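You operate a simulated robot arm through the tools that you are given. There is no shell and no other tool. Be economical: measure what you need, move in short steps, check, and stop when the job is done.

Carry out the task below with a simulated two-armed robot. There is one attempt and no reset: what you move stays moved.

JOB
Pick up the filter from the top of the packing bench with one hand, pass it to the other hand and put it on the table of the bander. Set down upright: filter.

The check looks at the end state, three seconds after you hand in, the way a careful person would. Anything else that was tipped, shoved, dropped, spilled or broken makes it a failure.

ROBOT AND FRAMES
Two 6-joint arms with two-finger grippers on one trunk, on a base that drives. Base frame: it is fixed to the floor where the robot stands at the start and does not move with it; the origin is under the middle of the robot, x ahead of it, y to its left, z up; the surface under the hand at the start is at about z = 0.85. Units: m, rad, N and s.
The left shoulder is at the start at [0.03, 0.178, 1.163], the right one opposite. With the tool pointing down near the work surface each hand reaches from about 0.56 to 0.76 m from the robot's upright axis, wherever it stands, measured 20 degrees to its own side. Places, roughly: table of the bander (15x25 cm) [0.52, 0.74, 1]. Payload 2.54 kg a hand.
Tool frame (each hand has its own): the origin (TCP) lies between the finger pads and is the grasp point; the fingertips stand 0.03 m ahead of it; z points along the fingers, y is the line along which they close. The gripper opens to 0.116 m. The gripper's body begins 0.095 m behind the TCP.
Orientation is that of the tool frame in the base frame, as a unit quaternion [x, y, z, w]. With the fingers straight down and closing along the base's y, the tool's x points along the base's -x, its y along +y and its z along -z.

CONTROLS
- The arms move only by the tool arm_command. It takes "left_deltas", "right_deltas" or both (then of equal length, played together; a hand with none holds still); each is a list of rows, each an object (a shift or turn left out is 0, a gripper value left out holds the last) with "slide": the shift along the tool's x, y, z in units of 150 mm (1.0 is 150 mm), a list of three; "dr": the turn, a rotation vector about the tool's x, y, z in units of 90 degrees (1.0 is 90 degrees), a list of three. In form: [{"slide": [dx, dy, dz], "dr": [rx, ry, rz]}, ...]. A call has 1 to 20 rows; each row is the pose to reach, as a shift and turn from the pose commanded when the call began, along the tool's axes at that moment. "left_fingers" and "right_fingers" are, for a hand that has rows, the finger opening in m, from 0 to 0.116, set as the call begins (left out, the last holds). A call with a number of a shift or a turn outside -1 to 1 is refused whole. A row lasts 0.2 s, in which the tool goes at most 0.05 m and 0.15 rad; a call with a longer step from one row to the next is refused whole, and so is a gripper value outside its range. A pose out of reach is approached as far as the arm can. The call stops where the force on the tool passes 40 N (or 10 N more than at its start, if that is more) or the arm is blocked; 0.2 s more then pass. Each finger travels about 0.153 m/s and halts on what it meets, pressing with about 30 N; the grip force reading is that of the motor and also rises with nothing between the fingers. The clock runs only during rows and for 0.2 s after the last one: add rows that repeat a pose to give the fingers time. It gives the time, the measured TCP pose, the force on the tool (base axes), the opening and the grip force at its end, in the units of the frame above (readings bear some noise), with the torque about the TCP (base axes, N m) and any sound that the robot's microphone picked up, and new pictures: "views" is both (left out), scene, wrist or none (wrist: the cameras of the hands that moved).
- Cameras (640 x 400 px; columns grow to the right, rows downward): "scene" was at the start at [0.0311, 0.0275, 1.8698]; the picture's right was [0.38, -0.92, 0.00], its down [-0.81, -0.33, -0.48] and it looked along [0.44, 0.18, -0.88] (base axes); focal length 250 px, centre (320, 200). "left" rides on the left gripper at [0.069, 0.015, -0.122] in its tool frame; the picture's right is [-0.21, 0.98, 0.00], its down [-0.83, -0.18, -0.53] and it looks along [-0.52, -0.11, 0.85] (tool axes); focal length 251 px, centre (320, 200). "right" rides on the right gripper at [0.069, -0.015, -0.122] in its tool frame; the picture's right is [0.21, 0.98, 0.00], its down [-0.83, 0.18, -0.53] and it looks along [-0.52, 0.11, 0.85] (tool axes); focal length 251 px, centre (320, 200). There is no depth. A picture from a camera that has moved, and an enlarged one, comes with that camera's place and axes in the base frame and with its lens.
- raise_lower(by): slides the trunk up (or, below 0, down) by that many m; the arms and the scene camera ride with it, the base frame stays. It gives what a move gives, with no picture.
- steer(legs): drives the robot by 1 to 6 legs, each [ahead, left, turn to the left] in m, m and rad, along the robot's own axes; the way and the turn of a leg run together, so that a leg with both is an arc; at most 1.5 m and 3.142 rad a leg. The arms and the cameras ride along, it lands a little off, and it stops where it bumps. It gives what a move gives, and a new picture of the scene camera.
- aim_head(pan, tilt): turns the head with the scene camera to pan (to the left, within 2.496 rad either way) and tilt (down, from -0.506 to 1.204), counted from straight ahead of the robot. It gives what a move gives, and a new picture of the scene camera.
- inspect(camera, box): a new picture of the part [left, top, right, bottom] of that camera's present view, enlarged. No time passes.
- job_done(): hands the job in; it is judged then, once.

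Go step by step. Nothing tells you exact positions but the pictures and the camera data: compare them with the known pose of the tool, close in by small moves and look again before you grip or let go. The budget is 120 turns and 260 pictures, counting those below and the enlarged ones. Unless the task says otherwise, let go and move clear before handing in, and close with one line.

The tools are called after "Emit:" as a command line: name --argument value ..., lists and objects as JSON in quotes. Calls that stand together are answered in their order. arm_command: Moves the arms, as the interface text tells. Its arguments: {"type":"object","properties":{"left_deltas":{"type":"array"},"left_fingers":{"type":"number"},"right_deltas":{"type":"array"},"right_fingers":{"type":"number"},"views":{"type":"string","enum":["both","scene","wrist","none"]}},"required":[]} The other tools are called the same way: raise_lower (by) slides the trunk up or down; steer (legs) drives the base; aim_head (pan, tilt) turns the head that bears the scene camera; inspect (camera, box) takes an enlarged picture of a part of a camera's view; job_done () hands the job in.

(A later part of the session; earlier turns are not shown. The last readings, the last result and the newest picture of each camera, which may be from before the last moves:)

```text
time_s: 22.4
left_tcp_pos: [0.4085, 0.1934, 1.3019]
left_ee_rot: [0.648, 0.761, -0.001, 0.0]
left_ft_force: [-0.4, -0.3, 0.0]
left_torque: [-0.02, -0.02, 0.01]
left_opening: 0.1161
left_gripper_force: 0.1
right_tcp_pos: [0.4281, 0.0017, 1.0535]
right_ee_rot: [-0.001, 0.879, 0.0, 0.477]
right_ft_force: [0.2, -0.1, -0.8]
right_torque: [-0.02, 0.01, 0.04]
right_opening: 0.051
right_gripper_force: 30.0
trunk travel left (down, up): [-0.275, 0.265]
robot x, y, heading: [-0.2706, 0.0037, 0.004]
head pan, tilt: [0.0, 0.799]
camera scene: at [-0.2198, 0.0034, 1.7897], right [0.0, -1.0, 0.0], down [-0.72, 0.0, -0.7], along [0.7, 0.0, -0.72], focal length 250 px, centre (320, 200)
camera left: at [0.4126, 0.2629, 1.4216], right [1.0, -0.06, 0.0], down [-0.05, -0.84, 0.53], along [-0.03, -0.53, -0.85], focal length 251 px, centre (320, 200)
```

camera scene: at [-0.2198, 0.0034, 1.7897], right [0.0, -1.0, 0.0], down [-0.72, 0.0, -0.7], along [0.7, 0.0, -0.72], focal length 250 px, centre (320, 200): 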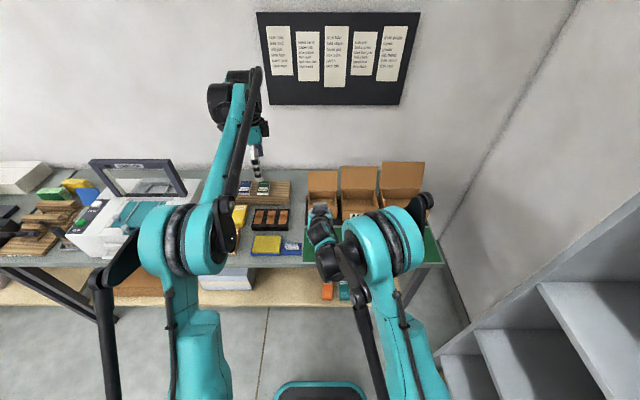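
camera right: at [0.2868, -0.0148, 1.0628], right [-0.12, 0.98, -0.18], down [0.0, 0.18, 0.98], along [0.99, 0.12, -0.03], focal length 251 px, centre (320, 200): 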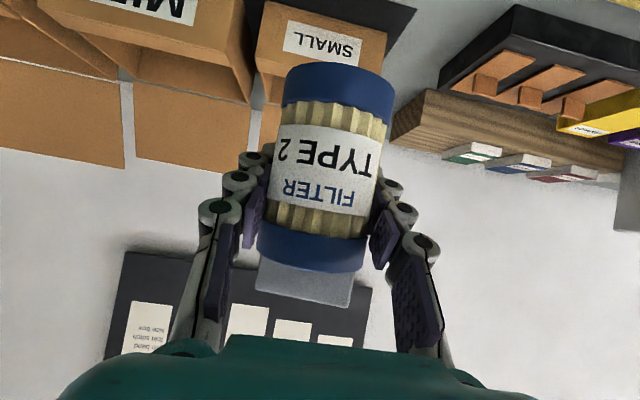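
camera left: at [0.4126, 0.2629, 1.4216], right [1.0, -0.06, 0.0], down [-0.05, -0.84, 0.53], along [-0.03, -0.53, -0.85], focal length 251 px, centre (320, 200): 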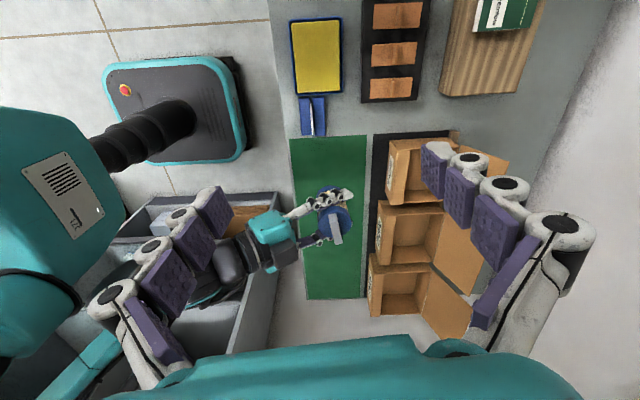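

Emit:
inspect --camera "left" --box '[270, 160, 400, 280]'

```text
3.33 times, centred on (335, 220) of left
camera zoom: at [0.4126, 0.2629, 1.4216], right [1.0, -0.06, 0.0], down [-0.05, -0.84, 0.53], along [-0.03, -0.53, -0.85], focal length 838 px, centre (270, 133)
```

zoom: 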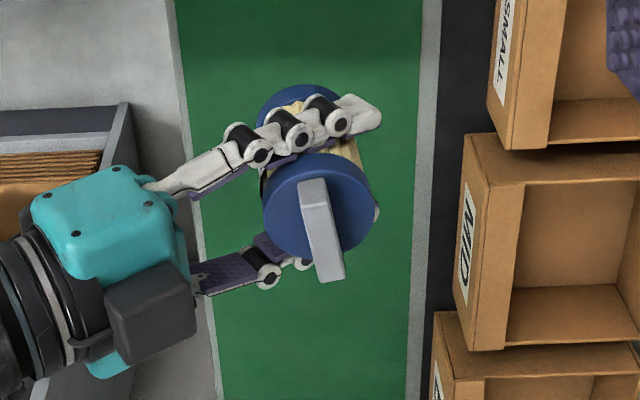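

The bar is ~14 mm thick, 45 mm long, at about (0.425, 0.001), top z≈1.105, cap top ≈1.08. I slide the left hand above it and narrow its opening.

Emit:
arm_command --left_deltas '[{"slide": [-0.25, -0.02, 0.03]}, {"slide": [-0.5, -0.04, 0.06]}, {"slide": [-0.75, -0.06, 0.1]}, {"slide": [-1.0, -0.07, 0.15]}, {"slide": [-1.0, -0.07, 0.15]}]' --left_fingers 0.07 --views "none"

Emit:
arm_command --left_deltas '[{"slide": [-0.14, -0.01, 0.1]}, {"slide": [-0.285, -0.02, 0.25]}, {"slide": [-0.285, -0.02, 0.25]}]'

```text
time_s: 23.6
left_tcp_pos: [0.425, 0.0475, 1.2787]
left_ee_rot: [0.648, 0.762, 0.0, 0.0]
left_ft_force: [-0.3, -0.1, 0.0]
left_torque: [-0.03, 0.0, 0.01]
left_opening: 0.0699
left_gripper_force: 0.0
right_tcp_pos: [0.4276, 0.0008, 1.0529]
right_ee_rot: [-0.001, 0.879, 0.0, 0.477]
right_ft_force: [0.0, 0.2, -1.2]
right_torque: [-0.02, 0.04, -0.03]
right_opening: 0.0511
right_gripper_force: 29.9
trunk travel left (down, up): [-0.275, 0.265]
robot x, y, heading: [-0.2716, 0.004, 0.004]
head pan, tilt: [0.0, 0.799]
```

```text
time_s: 24.4
left_tcp_pos: [0.4281, 0.0032, 1.2433]
left_ee_rot: [0.649, 0.761, 0.0, -0.001]
left_ft_force: [-0.5, -0.3, 0.1]
left_torque: [-0.03, -0.02, 0.01]
left_opening: 0.07
left_gripper_force: 0.1
right_tcp_pos: [0.4283, 0.0003, 1.0533]
right_ee_rot: [-0.001, 0.879, 0.001, 0.476]
right_ft_force: [0.4, -0.1, -0.7]
right_torque: [-0.02, -0.03, 0.01]
right_opening: 0.051
right_gripper_force: 30.6
trunk travel left (down, up): [-0.275, 0.265]
robot x, y, heading: [-0.271, -0.0031, 0.004]
head pan, tilt: [0.0, 0.799]
camera scene: at [-0.2192, 0.0029, 1.7897], right [0.0, -1.0, 0.0], down [-0.72, 0.0, -0.7], along [0.7, 0.0, -0.72], focal length 250 px, centre (320, 200)
camera left: at [0.4336, 0.0724, 1.364], right [1.0, -0.06, 0.0], down [-0.05, -0.84, 0.53], along [-0.03, -0.53, -0.85], focal length 251 px, centre (320, 200)
```

scene: 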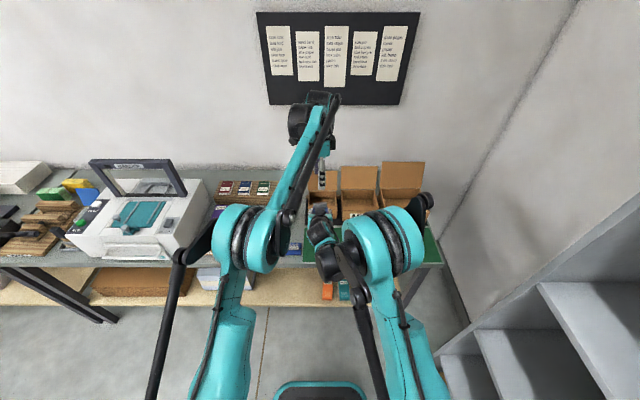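
left: 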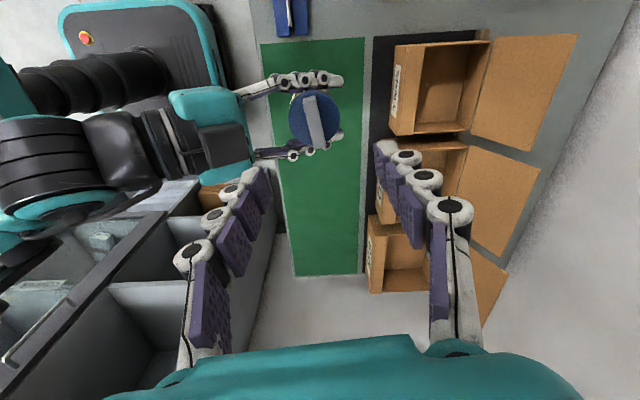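

Emit:
inspect --camera "left" --box '[260, 60, 380, 180]'

```text
3.33 times, centred on (320, 120) of left
camera zoom: at [0.4336, 0.0724, 1.364], right [1.0, -0.06, 0.0], down [-0.05, -0.84, 0.53], along [-0.03, -0.53, -0.85], focal length 838 px, centre (320, 467)
```

zoom: 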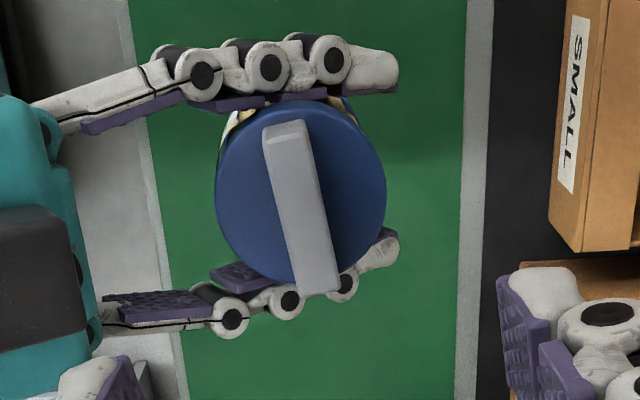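

Bar centre is about (0.425, 0.003), nearly under the left hand. I descend to just above it and look again.

Emit:
arm_command --left_deltas '[{"slide": [0, -0.02, 0.2]}, {"slide": [0, -0.022, 0.4]}, {"slide": [0, -0.022, 0.6]}, {"slide": [0, -0.022, 0.6]}]'

Emit:
inspect --camera "scene" --box '[270, 150, 390, 270]'

```text
time_s: 25.4
left_tcp_pos: [0.4252, 0.0016, 1.1534]
left_ee_rot: [0.649, 0.76, 0.0, 0.0]
left_ft_force: [0.0, 0.3, -0.2]
left_torque: [-0.02, -0.02, 0.01]
left_opening: 0.0701
left_gripper_force: 0.0
right_tcp_pos: [0.4281, 0.0006, 1.0527]
right_ee_rot: [-0.001, 0.879, 0.0, 0.476]
right_ft_force: [0.6, 0.7, -1.0]
right_torque: [0.01, 0.0, -0.03]
right_opening: 0.051
right_gripper_force: 30.1
trunk travel left (down, up): [-0.275, 0.265]
robot x, y, heading: [-0.2726, -0.0015, 0.0]
head pan, tilt: [0.0, 0.799]
camera scene: at [-0.2192, 0.0024, 1.7897], right [0.0, -1.0, 0.0], down [-0.72, 0.0, -0.7], along [0.7, 0.0, -0.72], focal length 250 px, centre (320, 200)
camera left: at [0.4301, 0.0702, 1.2733], right [1.0, -0.06, 0.0], down [-0.05, -0.84, 0.53], along [-0.03, -0.53, -0.85], focal length 251 px, centre (320, 200)
```

scene: 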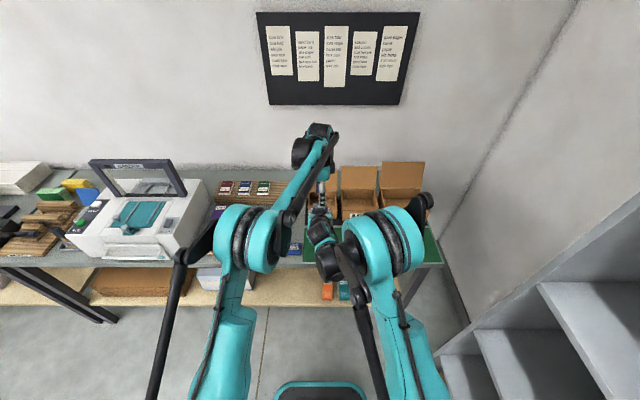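
left: 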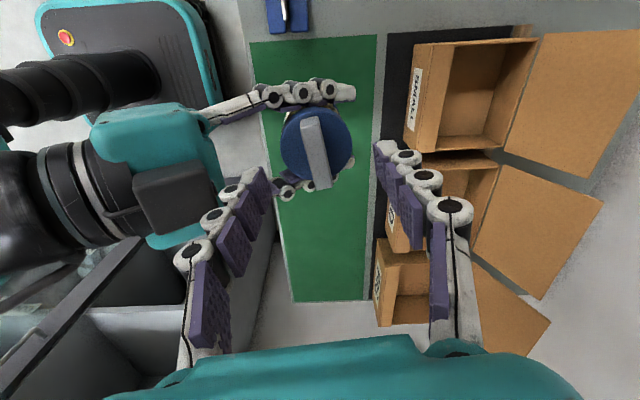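

```text
3.33 times, centred on (330, 210) of scene
camera zoom: at [-0.2192, 0.0024, 1.7897], right [0.0, -1.0, 0.0], down [-0.72, 0.0, -0.7], along [0.7, 0.0, -0.72], focal length 832 px, centre (287, 167)
```

zoom: 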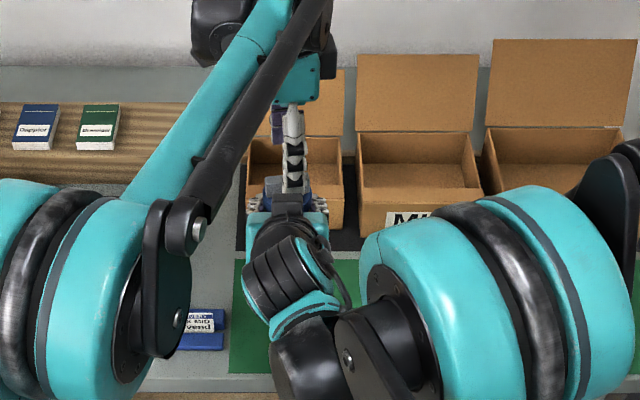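

Cap top measured at z≈1.084, bar centred in x. I descend to TCP z≈1.118 so the fingertips straddle the bar just above the cap.

Emit:
arm_command --left_deltas '[{"slide": [0, 0, 0.08]}, {"slide": [0, 0, 0.16]}, {"slide": [0, 0, 0.235]}, {"slide": [0, 0, 0.235]}]' --views "wrist"

Emit:
inspect --camera "left" --box '[230, 80, 430, 260]'

Emit:
inspect --camera "right" --box '[180, 40, 460, 400]'

```text
time_s: 26.4
left_tcp_pos: [0.4255, -0.0004, 1.1176]
left_ee_rot: [0.648, 0.761, 0.0, 0.0]
left_ft_force: [-0.6, 0.2, 1.8]
left_torque: [0.0, 0.01, 0.02]
left_opening: 0.0697
left_gripper_force: 0.1
right_tcp_pos: [0.428, 0.0008, 1.0515]
right_ee_rot: [-0.002, 0.879, 0.001, 0.476]
right_ft_force: [0.1, -0.3, -1.6]
right_torque: [-0.05, -0.02, 0.02]
right_opening: 0.051
right_gripper_force: 30.1
trunk travel left (down, up): [-0.275, 0.265]
robot x, y, heading: [-0.2681, -0.0001, 0.005]
head pan, tilt: [0.0, 0.799]
camera left: at [0.4313, 0.0688, 1.2385], right [1.0, -0.06, 0.0], down [-0.05, -0.84, 0.53], along [-0.03, -0.53, -0.85], focal length 251 px, centre (320, 200)
```

left: 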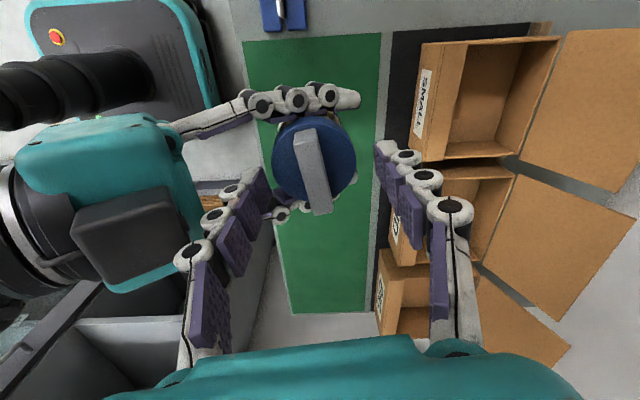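

```text
2.22 times, centred on (330, 170) of left
camera zoom: at [0.4313, 0.0688, 1.2385], right [1.0, -0.06, 0.0], down [-0.05, -0.84, 0.53], along [-0.03, -0.53, -0.85], focal length 559 px, centre (298, 267)
```

zoom: 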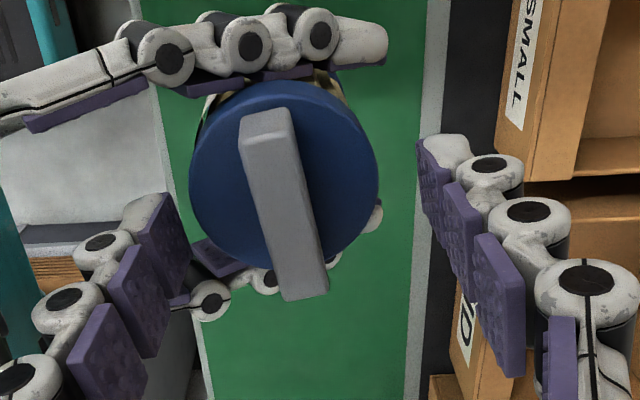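

```text
1.11 times, centred on (320, 220) of right
camera zoom: at [0.2867, -0.0149, 1.0629], right [-0.12, 0.98, -0.18], down [0.0, 0.18, 0.98], along [0.99, 0.12, -0.03], focal length 279 px, centre (320, 178)
```

zoom: 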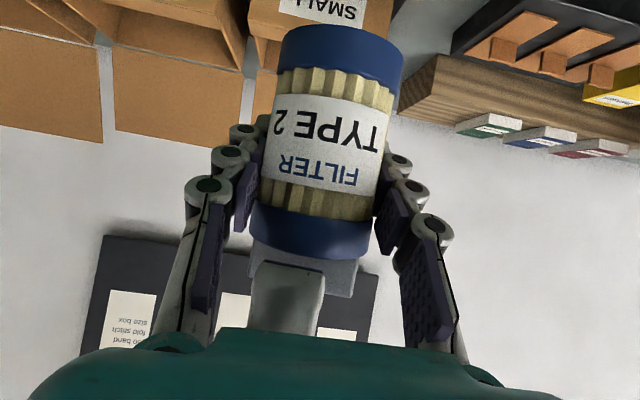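

The fingers straddle the bar; it is ~5 mm off centre toward the robot, so I shift by that and close the left hand on it.

Emit:
arm_command --left_deltas '[{"slide": [0, -0.035, 0]}, {"slide": [0, -0.035, 0]}]' --views "none"

Emit:
arm_command --left_deltas '[{"slide": [0, 0, 0]}, {"slide": [0, 0, 0]}, {"slide": [0, 0, 0]}, {"slide": [0, 0, 0]}]' --left_fingers 0.0 --views "wrist"

Emit:
inspect --camera "right" --box '[180, 40, 460, 400]'

```text
time_s: 27.0
left_tcp_pos: [0.4214, -0.0015, 1.118]
left_ee_rot: [0.649, 0.761, 0.001, 0.001]
left_ft_force: [-1.0, -0.2, 0.6]
left_torque: [0.0, 0.02, -0.01]
left_opening: 0.0699
left_gripper_force: 0.0
right_tcp_pos: [0.4284, -0.0001, 1.052]
right_ee_rot: [-0.001, 0.88, 0.0, 0.476]
right_ft_force: [0.9, 1.4, -0.8]
right_torque: [-0.01, -0.02, -0.05]
right_opening: 0.0509
right_gripper_force: 30.2
trunk travel left (down, up): [-0.275, 0.265]
robot x, y, heading: [-0.272, -0.0043, -0.001]
head pan, tilt: [0.0, 0.799]
```

```text
time_s: 28.0
left_tcp_pos: [0.4221, -0.0026, 1.1177]
left_ee_rot: [0.649, 0.761, 0.0, 0.001]
left_ft_force: [14.6, -1.6, 15.2]
left_torque: [-0.23, -0.05, 0.0]
left_opening: 0.0136
left_gripper_force: 30.4
right_tcp_pos: [0.4279, 0.0008, 1.0516]
right_ee_rot: [-0.001, 0.88, 0.0, 0.476]
right_ft_force: [-13.8, 1.1, -16.0]
right_torque: [0.14, -0.98, -0.06]
right_opening: 0.0513
right_gripper_force: 30.1
trunk travel left (down, up): [-0.275, 0.265]
robot x, y, heading: [-0.2675, -0.0018, 0.003]
head pan, tilt: [0.0, 0.799]
camera left: at [0.4265, 0.0677, 1.2382], right [1.0, -0.06, 0.0], down [-0.05, -0.84, 0.53], along [-0.03, -0.53, -0.85], focal length 251 px, centre (320, 200)
```

left: 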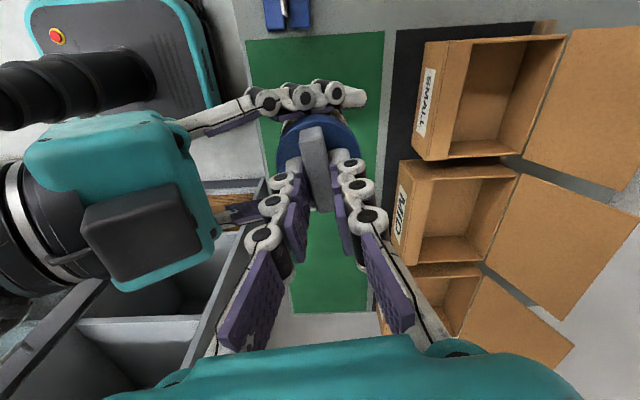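

```text
1.11 times, centred on (320, 220) of right
camera zoom: at [0.2866, -0.0148, 1.0626], right [-0.12, 0.98, -0.18], down [0.01, 0.18, 0.98], along [0.99, 0.12, -0.03], focal length 279 px, centre (320, 178)
```

zoom: 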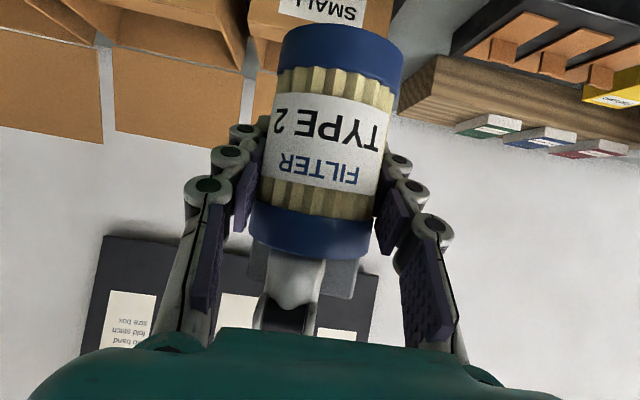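

Both hands hold it: the left has the bar (opening 13.6 mm, 30 N). I open the right hand.

Emit:
arm_command --right_deltas '[{"slide": [0, 0, 0]}, {"slide": [0, 0, 0]}, {"slide": [0, 0, 0]}, {"slide": [0, 0, 0]}]' --right_fingers 0.116 --views "wrist"

Emit:
inspect --camera "left" --box '[200, 70, 440, 280]'

```text
time_s: 29.0
left_tcp_pos: [0.4212, -0.0021, 1.1169]
left_ee_rot: [0.649, 0.761, -0.001, 0.001]
left_ft_force: [0.5, 0.0, 0.2]
left_torque: [-0.05, 0.03, -0.02]
left_opening: 0.0134
left_gripper_force: 30.0
right_tcp_pos: [0.4285, 0.0002, 1.0516]
right_ee_rot: [-0.001, 0.879, 0.0, 0.477]
right_ft_force: [0.1, -1.1, 0.3]
right_torque: [0.01, 0.01, -0.03]
right_opening: 0.116
right_gripper_force: 0.1
trunk travel left (down, up): [-0.275, 0.265]
robot x, y, heading: [-0.2713, -0.0007, -0.002]
head pan, tilt: [0.0, 0.799]
camera right: at [0.2869, -0.0149, 1.0628], right [-0.12, 0.98, -0.18], down [0.0, 0.18, 0.98], along [0.99, 0.12, -0.03], focal length 251 px, centre (320, 200)
```

right: 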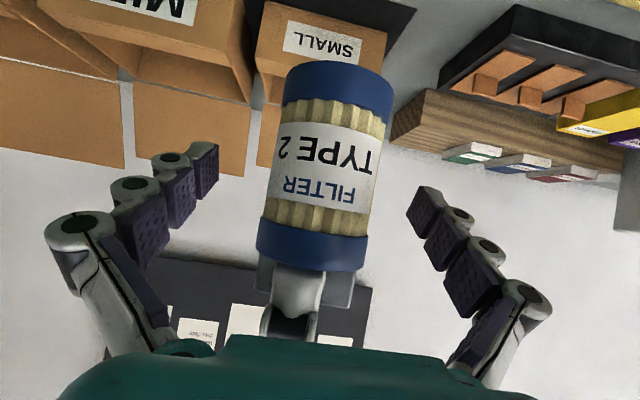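

```text
1.90 times, centred on (320, 175) of left
camera zoom: at [0.4263, 0.0677, 1.238], right [1.0, -0.06, 0.0], down [-0.05, -0.84, 0.53], along [-0.03, -0.53, -0.85], focal length 479 px, centre (320, 248)
```

zoom: 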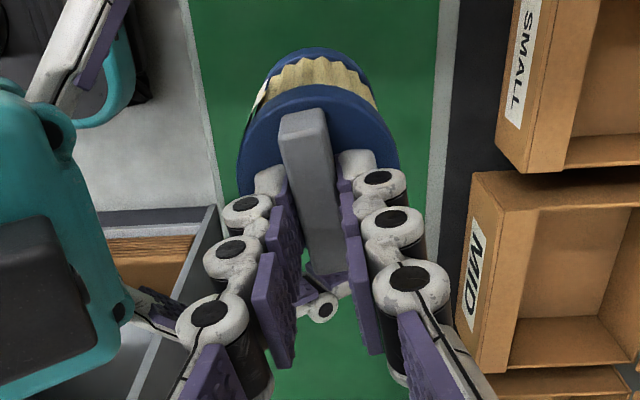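

The left hand holds it alone, upright. I lift the left hand straight up out of the open right fingers.

Emit:
arm_command --left_deltas '[{"slide": [0, 0, -0.1]}, {"slide": [0, 0, -0.3]}, {"slide": [0, 0, -0.5]}, {"slide": [0, 0, -0.7]}, {"slide": [0, 0, -0.9]}, {"slide": [0, 0, -0.9]}]'

Emit:
inspect --camera "scene" --box '[270, 130, 390, 250]'

```text
time_s: 30.4
left_tcp_pos: [0.4238, 0.0005, 1.2512]
left_ee_rot: [0.649, 0.761, 0.0, 0.0]
left_ft_force: [-0.4, 0.6, -2.2]
left_torque: [-0.01, -0.02, 0.04]
left_opening: 0.013
left_gripper_force: 30.7
right_tcp_pos: [0.4266, 0.0, 1.053]
right_ee_rot: [-0.001, 0.879, 0.001, 0.476]
right_ft_force: [-0.1, -0.5, -0.8]
right_torque: [-0.02, -0.01, 0.0]
right_opening: 0.116
right_gripper_force: 0.0
trunk travel left (down, up): [-0.275, 0.265]
robot x, y, heading: [-0.2708, 0.0018, 0.004]
head pan, tilt: [0.0, 0.799]
camera scene: at [-0.2185, 0.0024, 1.7896], right [0.0, -1.0, 0.0], down [-0.72, 0.0, -0.7], along [0.7, 0.0, -0.72], focal length 250 px, centre (320, 200)
camera left: at [0.429, 0.0696, 1.3735], right [1.0, -0.06, 0.0], down [-0.05, -0.84, 0.53], along [-0.03, -0.53, -0.85], focal length 251 px, centre (320, 200)
```

scene: 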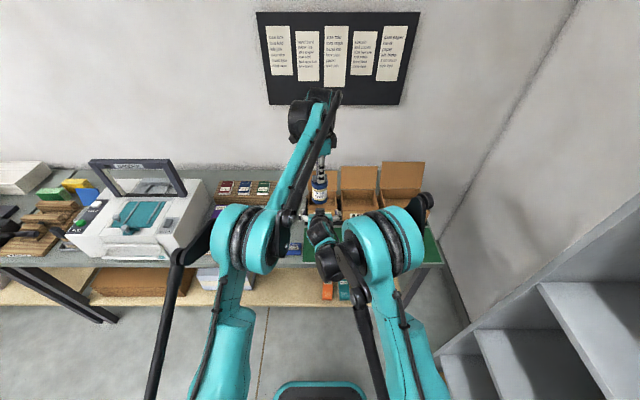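
left: 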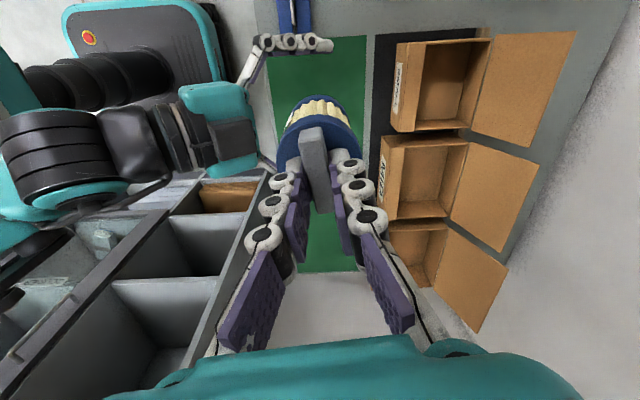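

```text
3.33 times, centred on (330, 190) of scene
camera zoom: at [-0.2185, 0.0024, 1.7896], right [0.0, -1.0, 0.0], down [-0.72, 0.0, -0.7], along [0.7, 0.0, -0.72], focal length 832 px, centre (287, 233)
```

zoom: 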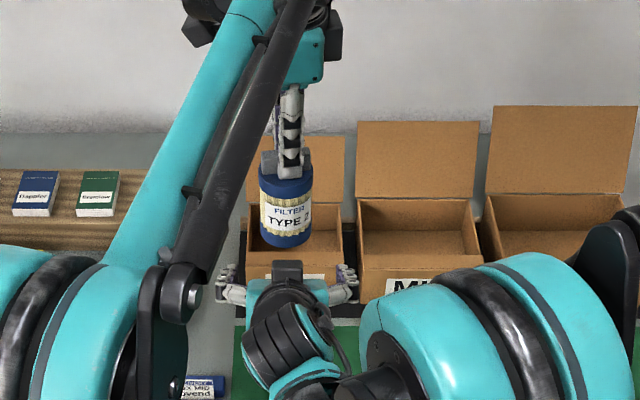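

Handover is done; the filter hangs upright from the left hand. Next I raise the trunk, spread the hands apart, then drive left toward the bander.

Emit:
raise_lower --by 0.15

Emit:
arm_command --left_deltas '[{"slide": [0.2, -0.08, 0]}, {"slide": [0.4, -0.16, 0]}, {"slide": [0.6, -0.24, 0]}, {"slide": [0.8, -0.32, 0]}, {"slide": [1.0, -0.38, 0]}, {"slide": [1.0, -0.38, 0]}]' --right_deltas '[{"slide": [0, -0.2, 0]}, {"slide": [0, -0.4, 0]}, {"slide": [0, -0.6, 0]}, {"slide": [0, -0.8, 0]}, {"slide": [0, -1.0, 0]}, {"slide": [0, -1.0, 0]}]' --views "scene"

```text
time_s: 32.1
left_tcp_pos: [0.4247, 0.0013, 1.4032]
left_ee_rot: [0.649, 0.761, -0.001, 0.0]
left_ft_force: [-0.2, 1.2, -1.5]
left_torque: [0.01, -0.03, 0.0]
left_opening: 0.0132
left_gripper_force: 29.8
right_tcp_pos: [0.4285, 0.0011, 1.2026]
right_ee_rot: [-0.001, 0.88, 0.001, 0.476]
right_ft_force: [0.1, -0.2, -1.1]
right_torque: [0.0, -0.02, 0.0]
right_opening: 0.116
right_gripper_force: 0.0
trunk travel left (down, up): [-0.425, 0.115]
robot x, y, heading: [-0.2737, 0.0032, -0.0]
head pan, tilt: [0.0, 0.799]
```

```text
time_s: 33.5
left_tcp_pos: [0.3447, 0.1387, 1.4011]
left_ee_rot: [0.649, 0.761, 0.001, 0.0]
left_ft_force: [0.5, 0.4, -1.1]
left_torque: [-0.01, 0.0, -0.02]
left_opening: 0.0132
left_gripper_force: 30.2
right_tcp_pos: [0.429, -0.1495, 1.2042]
right_ee_rot: [-0.001, 0.88, 0.0, 0.476]
right_ft_force: [0.1, 0.1, -0.5]
right_torque: [0.01, 0.0, 0.02]
right_opening: 0.1159
right_gripper_force: 0.0
trunk travel left (down, up): [-0.425, 0.115]
robot x, y, heading: [-0.2718, 0.0013, 0.001]
head pan, tilt: [0.0, 0.799]
camera scene: at [-0.2182, 0.0024, 1.9396], right [0.0, -1.0, 0.0], down [-0.72, 0.0, -0.7], along [0.7, 0.0, -0.72], focal length 250 px, centre (320, 200)
```

scene: 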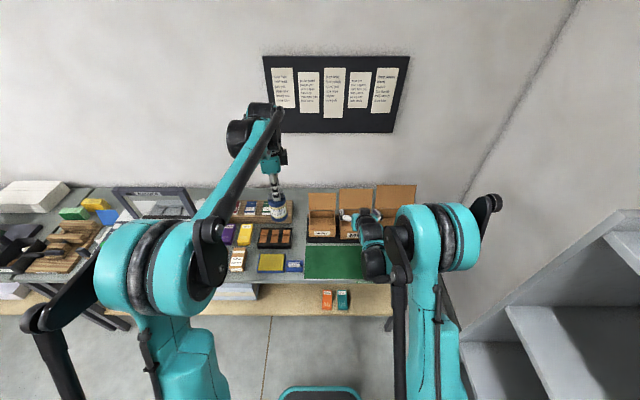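

Hands are apart with ample height. I drive left 0.54 m and then ahead 0.08 m.

Emit:
steer --legs '[[0, 0.54, 0], [0.08, 0, 0]]'

Emit:
arm_command --left_deltas '[{"slide": [0, 0, 0]}]' --views "wrist"

```text
time_s: 37.3
left_tcp_pos: [0.4228, 0.6797, 1.4022]
left_ee_rot: [0.648, 0.761, 0.0, 0.0]
left_ft_force: [0.7, -0.1, -0.1]
left_torque: [0.01, 0.02, 0.0]
left_opening: 0.0132
left_gripper_force: 29.8
right_tcp_pos: [0.5086, 0.3915, 1.2033]
right_ee_rot: [-0.002, 0.88, 0.001, 0.476]
right_ft_force: [0.6, 0.7, 0.1]
right_torque: [-0.02, -0.02, 0.02]
right_opening: 0.1161
right_gripper_force: 0.1
trunk travel left (down, up): [-0.425, 0.115]
robot x, y, heading: [-0.1894, 0.5404, 0.006]
head pan, tilt: [0.0, 0.799]
camera scene: at [-0.1388, 0.5437, 1.9396], right [0.0, -1.0, 0.0], down [-0.72, 0.0, -0.7], along [0.7, 0.0, -0.72], focal length 250 px, centre (320, 200)
```

scene: 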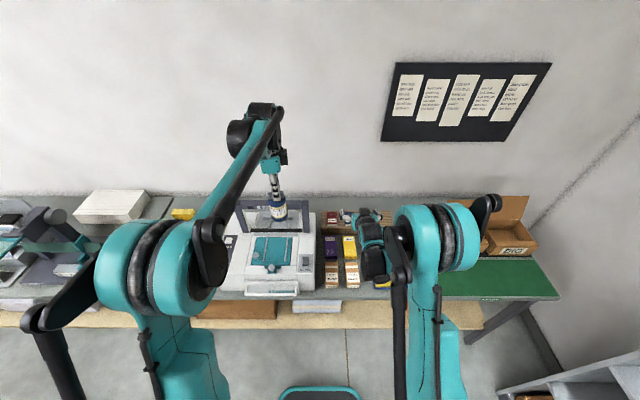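

```text
time_s: 37.7
left_tcp_pos: [0.4202, 0.6789, 1.4026]
left_ee_rot: [0.649, 0.761, 0.001, 0.0]
left_ft_force: [-0.7, 0.2, -1.8]
left_torque: [-0.02, -0.03, 0.0]
left_opening: 0.0131
left_gripper_force: 29.9
right_tcp_pos: [0.5043, 0.3908, 1.2049]
right_ee_rot: [-0.001, 0.879, 0.001, 0.477]
right_ft_force: [-0.9, 0.2, 0.9]
right_torque: [-0.02, 0.03, -0.04]
right_opening: 0.1161
right_gripper_force: 0.0
trunk travel left (down, up): [-0.425, 0.115]
robot x, y, heading: [-0.1961, 0.5402, 0.001]
head pan, tilt: [0.0, 0.799]
camera left: at [0.4239, 0.749, 1.5236], right [1.0, -0.06, 0.0], down [-0.05, -0.84, 0.53], along [-0.03, -0.53, -0.85], focal length 251 px, centre (320, 200)
```

left: 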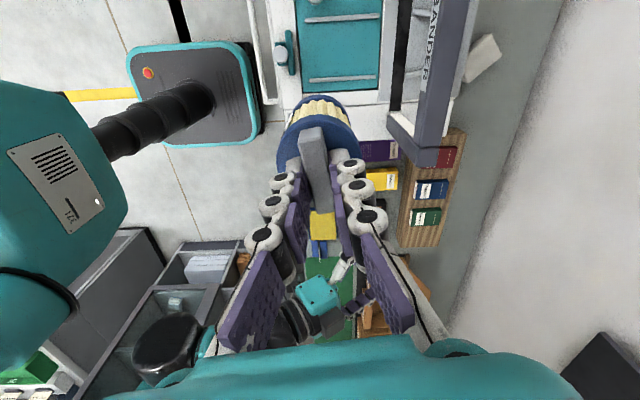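

Now I get an accurate look at the teal plate from both cameras.

Emit:
inspect --camera "left" --box '[240, 0, 480, 150]'

Emit:
inspect --camera "scene" --box '[210, 170, 330, 300]'

```text
2.67 times, centred on (360, 75) of left
camera zoom: at [0.4239, 0.749, 1.5236], right [1.0, -0.06, 0.0], down [-0.05, -0.84, 0.53], along [-0.03, -0.53, -0.85], focal length 670 px, centre (213, 533)
```

zoom: 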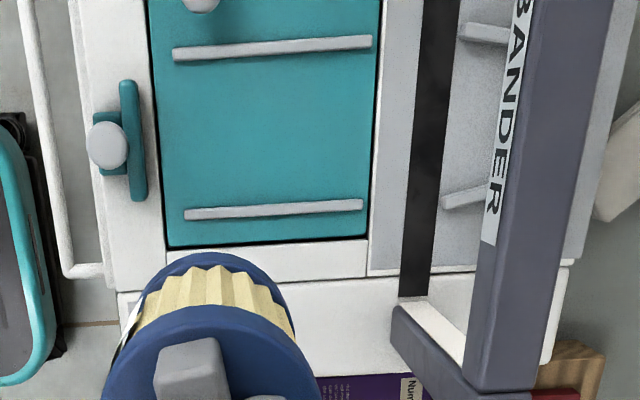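

```text
3.08 times, centred on (270, 235) of scene
camera zoom: at [-0.1439, 0.543, 1.9398], right [0.0, -1.0, 0.0], down [-0.72, 0.0, -0.7], along [0.7, 0.0, -0.72], focal length 768 px, centre (474, 92)
```

zoom: 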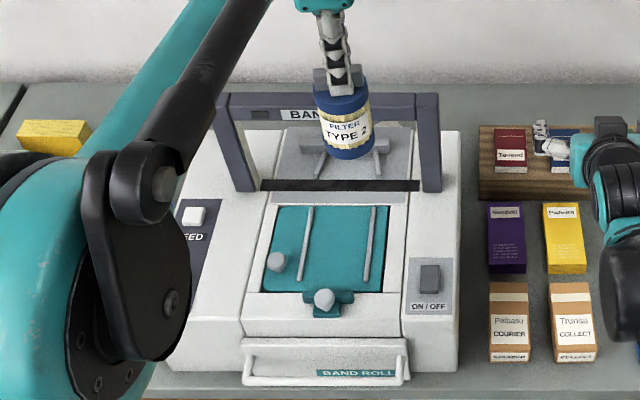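

Both cameras agree: the middle between the rails is at about (0.464, 0.739), plate z≈1.00, rails ~83 mm apart inside. I check the filter's verticality before lowering.

Emit:
inspect --camera "scene" --box '[250, 165, 300, 225]'

Emit:
inspect --camera "left" --box '[220, 80, 420, 260]'

```text
6.67 times, centred on (275, 195) of scene
camera zoom: at [-0.1439, 0.543, 1.9398], right [0.0, -1.0, 0.0], down [-0.72, 0.0, -0.7], along [0.7, 0.0, -0.72], focal length 1663 px, centre (620, 233)
```

zoom: 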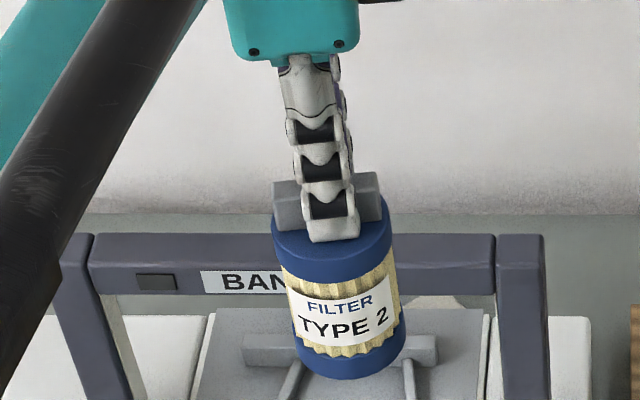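

```text
2.22 times, centred on (320, 170) of left
camera zoom: at [0.4239, 0.749, 1.5236], right [1.0, -0.06, 0.0], down [-0.05, -0.84, 0.53], along [-0.03, -0.53, -0.85], focal length 559 px, centre (320, 267)
```

zoom: 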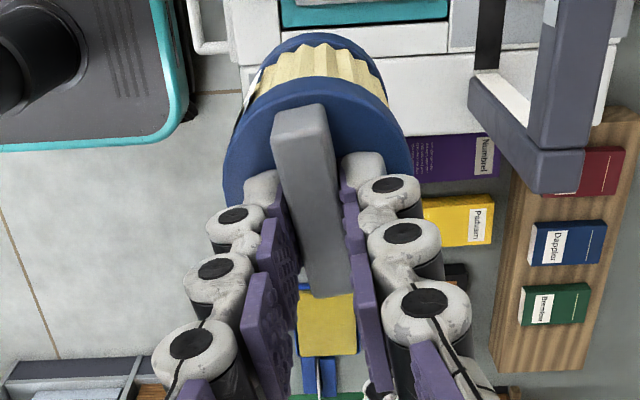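

The filter hangs vertical, its axis ~5 mm to +y of the TCP. I move over the plate and down to z≈1.25.

Emit:
arm_command --left_deltas '[{"slide": [0.16, 0.18, 0.1]}, {"slide": [0.32, 0.367, 0.25]}, {"slide": [0.32, 0.367, 0.5]}, {"slide": [0.32, 0.367, 0.75]}, {"slide": [0.32, 0.367, 1.0]}, {"slide": [0.32, 0.367, 1.0]}]'

Emit:
inspect --camera "scene" --box '[210, 170, 330, 300]'

```text
time_s: 39.1
left_tcp_pos: [0.4698, 0.7351, 1.2527]
left_ee_rot: [0.648, 0.761, 0.0, 0.0]
left_ft_force: [-1.4, 0.6, -0.6]
left_torque: [0.02, -0.01, 0.0]
left_opening: 0.0133
left_gripper_force: 30.3
right_tcp_pos: [0.5077, 0.3904, 1.2043]
right_ee_rot: [-0.001, 0.88, 0.0, 0.476]
right_ft_force: [0.4, 0.4, -0.3]
right_torque: [0.0, 0.0, 0.03]
right_opening: 0.1163
right_gripper_force: 0.1
trunk travel left (down, up): [-0.425, 0.115]
robot x, y, heading: [-0.1887, 0.5448, 0.005]
head pan, tilt: [0.0, 0.799]
camera scene: at [-0.1403, 0.5427, 1.9397], right [0.0, -1.0, 0.0], down [-0.72, 0.0, -0.7], along [0.7, 0.0, -0.72], focal length 250 px, centre (320, 200)
camera left: at [0.4741, 0.8057, 1.3729], right [1.0, -0.06, 0.0], down [-0.05, -0.84, 0.53], along [-0.03, -0.53, -0.85], focal length 251 px, centre (320, 200)
```

scene: 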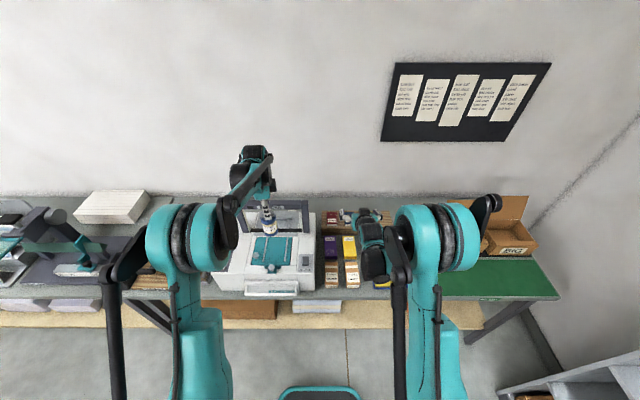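
left: 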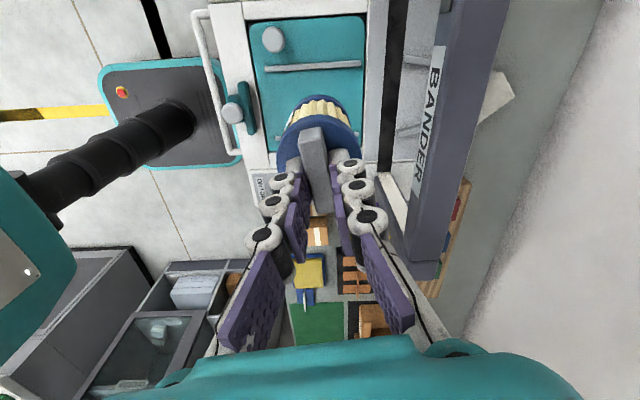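

```text
3.08 times, centred on (270, 235) of scene
camera zoom: at [-0.1403, 0.5427, 1.9397], right [0.0, -1.0, 0.0], down [-0.72, 0.0, -0.7], along [0.7, 0.0, -0.72], focal length 768 px, centre (474, 92)
```

zoom: 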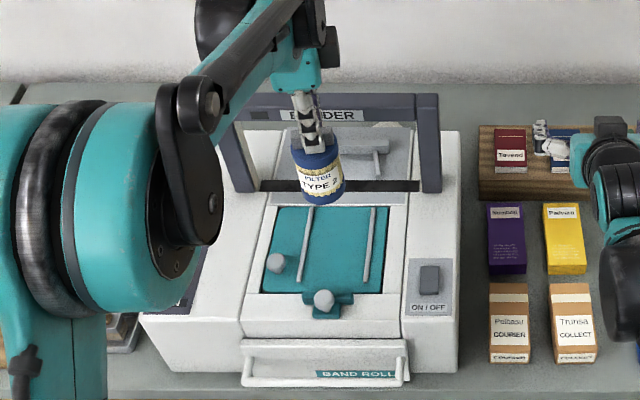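

Clear of the arch. I descend to about 4 cm above the plate and check alignment between the rails.

Emit:
arm_command --left_deltas '[{"slide": [0, 0, 0.22]}, {"slide": [0, 0, 0.44]}, {"slide": [0, 0, 0.64]}, {"slide": [0, 0, 0.64]}]' --views "wrist"

Emit:
inspect --camera "scene" --box '[240, 180, 310, 280]'

Emit:
inspect --camera "left" --box '[220, 0, 420, 180]'

```text
time_s: 40.1
left_tcp_pos: [0.4703, 0.7367, 1.154]
left_ee_rot: [0.648, 0.761, 0.0, 0.0]
left_ft_force: [-0.4, 0.9, -0.1]
left_torque: [-0.01, -0.01, -0.01]
left_opening: 0.0131
left_gripper_force: 29.9
right_tcp_pos: [0.5082, 0.3909, 1.2048]
right_ee_rot: [-0.001, 0.879, 0.0, 0.477]
right_ft_force: [0.5, -0.7, 0.1]
right_torque: [-0.01, 0.0, 0.02]
right_opening: 0.1161
right_gripper_force: 0.1
trunk travel left (down, up): [-0.425, 0.115]
robot x, y, heading: [-0.1883, 0.5407, 0.004]
head pan, tilt: [0.0, 0.799]
camera left: at [0.4749, 0.8063, 1.2753], right [1.0, -0.06, 0.0], down [-0.05, -0.84, 0.53], along [-0.03, -0.53, -0.85], focal length 251 px, centre (320, 200)
```

left: 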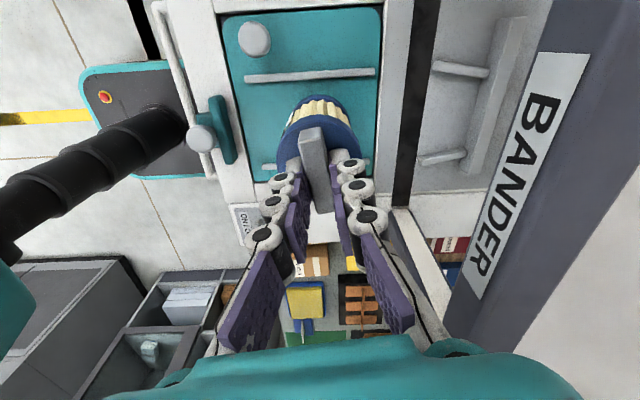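

```text
4.00 times, centred on (275, 230) of scene
camera zoom: at [-0.1399, 0.543, 1.9397], right [0.0, -1.0, 0.0], down [-0.72, 0.0, -0.7], along [0.7, 0.0, -0.72], focal length 998 px, centre (500, 80)
```

zoom: 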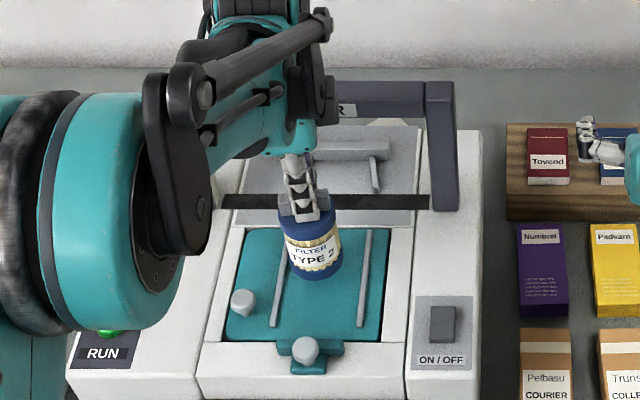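

```text
2.22 times, centred on (320, 90) of left
camera zoom: at [0.4749, 0.8063, 1.2753], right [1.0, -0.06, 0.0], down [-0.05, -0.84, 0.53], along [-0.03, -0.53, -0.85], focal length 559 px, centre (320, 444)
```

zoom: 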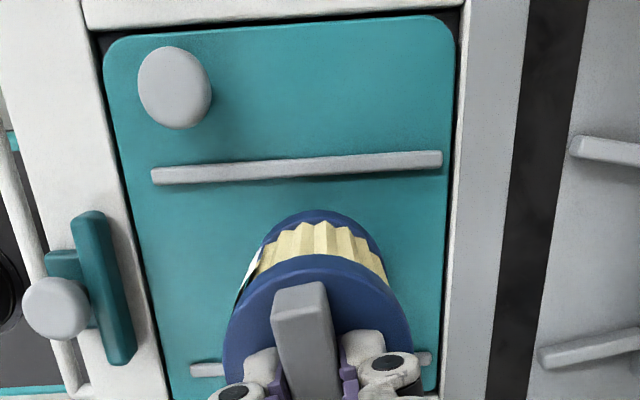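

Filter bottom is centred (y≈0.740) between the rails (0.693–0.787). I lower gently.

Emit:
arm_command --left_deltas '[{"slide": [0, 0, 0.1]}, {"slide": [0, 0, 0.2]}, {"slide": [0, 0, 0.233]}, {"slide": [0, 0, 0.233]}]' --views "none"

Emit:
inspect --camera "scene" --box '[250, 210, 300, 270]'

Emit:
inspect --camera "left" --box '[220, 0, 420, 180]'

```text
time_s: 40.9
left_tcp_pos: [0.4692, 0.7365, 1.1259]
left_ee_rot: [0.648, 0.761, 0.003, 0.001]
left_ft_force: [-1.2, 0.8, 32.1]
left_torque: [-0.09, 0.27, 0.0]
left_opening: 0.0129
left_gripper_force: 30.1
right_tcp_pos: [0.5078, 0.3907, 1.2042]
right_ee_rot: [-0.001, 0.879, 0.0, 0.477]
right_ft_force: [0.8, -1.0, -0.2]
right_torque: [-0.01, 0.0, 0.0]
right_opening: 0.1157
right_gripper_force: 0.1
trunk travel left (down, up): [-0.425, 0.115]
robot x, y, heading: [-0.1911, 0.5406, 0.003]
head pan, tilt: [0.0, 0.799]
stopped in row 3 (left hand): the force on the tool passed its limit at 49 N (the readings are from after the stop); the commanded pose is now the measured one
```

```text
6.67 times, centred on (275, 240) of scene
camera zoom: at [-0.1416, 0.5425, 1.94], right [0.0, -1.0, 0.0], down [-0.72, 0.0, -0.7], along [0.7, 0.0, -0.72], focal length 1663 px, centre (620, -67)
```

zoom: 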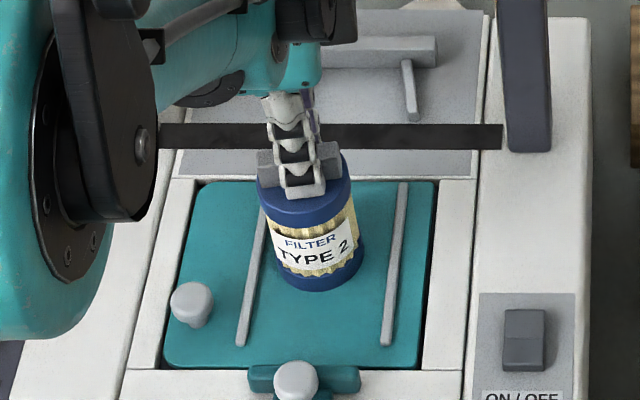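

```text
2.22 times, centred on (320, 90) of left
camera zoom: at [0.4734, 0.8064, 1.2472], right [1.0, -0.06, 0.0], down [-0.05, -0.85, 0.53], along [-0.03, -0.53, -0.85], focal length 559 px, centre (320, 444)
```

zoom: 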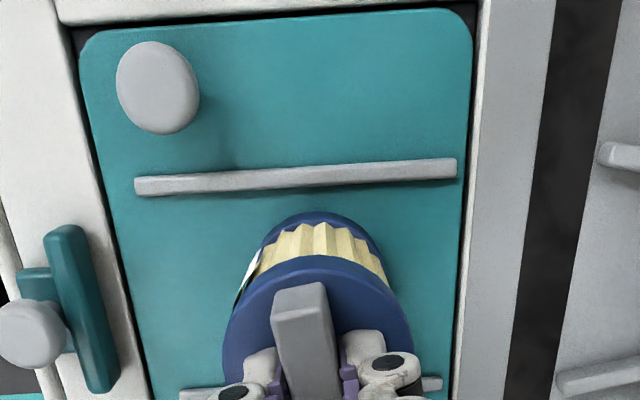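

Contact: the filter stands on the plate between the rails. I ease up the pressing force by a couple of millimetres.

Emit:
arm_command --left_deltas '[{"slide": [0, 0, -0.01]}, {"slide": [0, 0, -0.01]}]' --views "none"

```text
time_s: 41.5
left_tcp_pos: [0.4698, 0.7371, 1.1255]
left_ee_rot: [0.648, 0.762, 0.003, 0.002]
left_ft_force: [-2.1, -1.4, 16.4]
left_torque: [-0.03, 0.2, -0.01]
left_opening: 0.0133
left_gripper_force: 30.4
right_tcp_pos: [0.5071, 0.3916, 1.2049]
right_ee_rot: [0.0, 0.879, 0.0, 0.476]
right_ft_force: [-0.4, 0.7, 0.2]
right_torque: [0.02, 0.0, 0.04]
right_opening: 0.1159
right_gripper_force: 0.2
trunk travel left (down, up): [-0.425, 0.115]
robot x, y, heading: [-0.1898, 0.5373, 0.005]
head pan, tilt: [0.0, 0.799]
```

Emit:
arm_command --left_deltas '[{"slide": [0, 0, -0.009]}, {"slide": [0, 0, -0.009]}]' --views "wrist"

Emit:
inspect --camera "scene" --box '[255, 215, 295, 265]'

```text
time_s: 42.1
left_tcp_pos: [0.4704, 0.7375, 1.1277]
left_ee_rot: [0.648, 0.761, 0.002, 0.002]
left_ft_force: [0.4, 0.5, -1.4]
left_torque: [0.02, 0.0, -0.01]
left_opening: 0.0132
left_gripper_force: 29.8
right_tcp_pos: [0.5075, 0.3917, 1.2038]
right_ee_rot: [-0.002, 0.879, 0.001, 0.476]
right_ft_force: [-0.6, -0.6, 0.2]
right_torque: [-0.01, 0.01, -0.01]
right_opening: 0.1163
right_gripper_force: 0.1
trunk travel left (down, up): [-0.425, 0.115]
robot x, y, heading: [-0.1918, 0.545, -0.001]
head pan, tilt: [0.0, 0.799]
camera left: at [0.475, 0.8076, 1.2479], right [1.0, -0.06, 0.0], down [-0.05, -0.84, 0.53], along [-0.03, -0.53, -0.85], focal length 251 px, centre (320, 200)
```

left: 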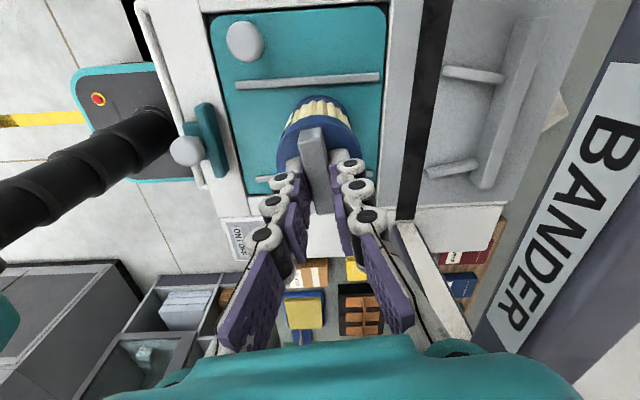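

```text
8.00 times, centred on (275, 240) of scene
camera zoom: at [-0.1393, 0.5433, 1.9395], right [0.0, -1.0, 0.0], down [-0.72, 0.0, -0.7], along [0.7, 0.0, -0.72], focal length 1996 px, centre (680, -120)
```

zoom: 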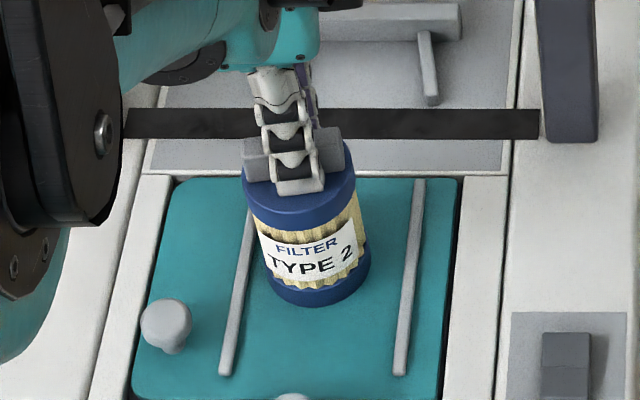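

The load is near zero with the base at the plate, upright. I open the left hand and look before withdrawing.

Emit:
arm_command --left_deltas '[{"slide": [0, 0, 0]}, {"slide": [0, 0, 0]}, {"slide": [0, 0, 0]}]' --left_fingers 0.06 --views "wrist"

Emit:
inspect --camera "scene" --box '[255, 215, 295, 265]'

```text
time_s: 42.9
left_tcp_pos: [0.4714, 0.7374, 1.1275]
left_ee_rot: [0.648, 0.762, 0.0, 0.0]
left_ft_force: [0.7, 0.4, -0.3]
left_torque: [0.03, 0.0, 0.04]
left_opening: 0.0602
left_gripper_force: 0.2
right_tcp_pos: [0.5086, 0.392, 1.2033]
right_ee_rot: [-0.002, 0.879, 0.001, 0.477]
right_ft_force: [0.2, 0.3, -0.1]
right_torque: [0.02, -0.02, 0.0]
right_opening: 0.1163
right_gripper_force: 0.0
trunk travel left (down, up): [-0.425, 0.115]
robot x, y, heading: [-0.1917, 0.5387, 0.003]
head pan, tilt: [0.0, 0.799]
camera left: at [0.475, 0.8074, 1.2483], right [1.0, -0.06, 0.0], down [-0.05, -0.84, 0.53], along [-0.03, -0.53, -0.85], focal length 251 px, centre (320, 200)
```

left: 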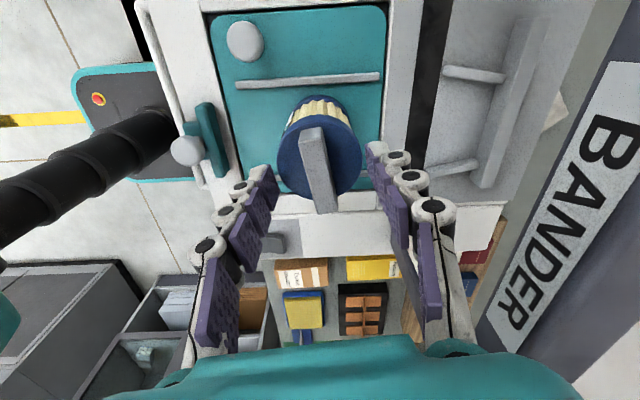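

```text
8.00 times, centred on (275, 240) of scene
camera zoom: at [-0.1393, 0.5432, 1.9396], right [0.0, -1.0, 0.0], down [-0.72, 0.0, -0.7], along [0.7, 0.0, -0.72], focal length 1996 px, centre (680, -120)
```

zoom: 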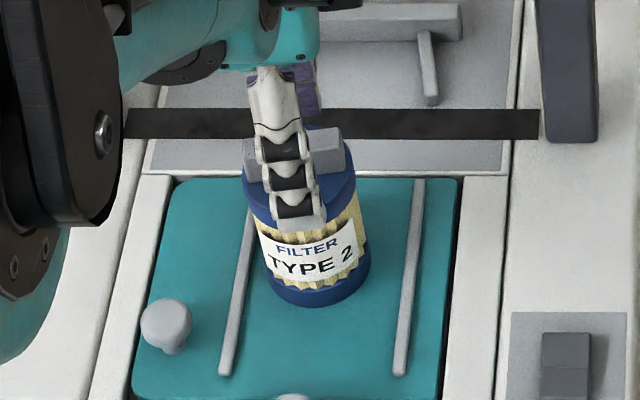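

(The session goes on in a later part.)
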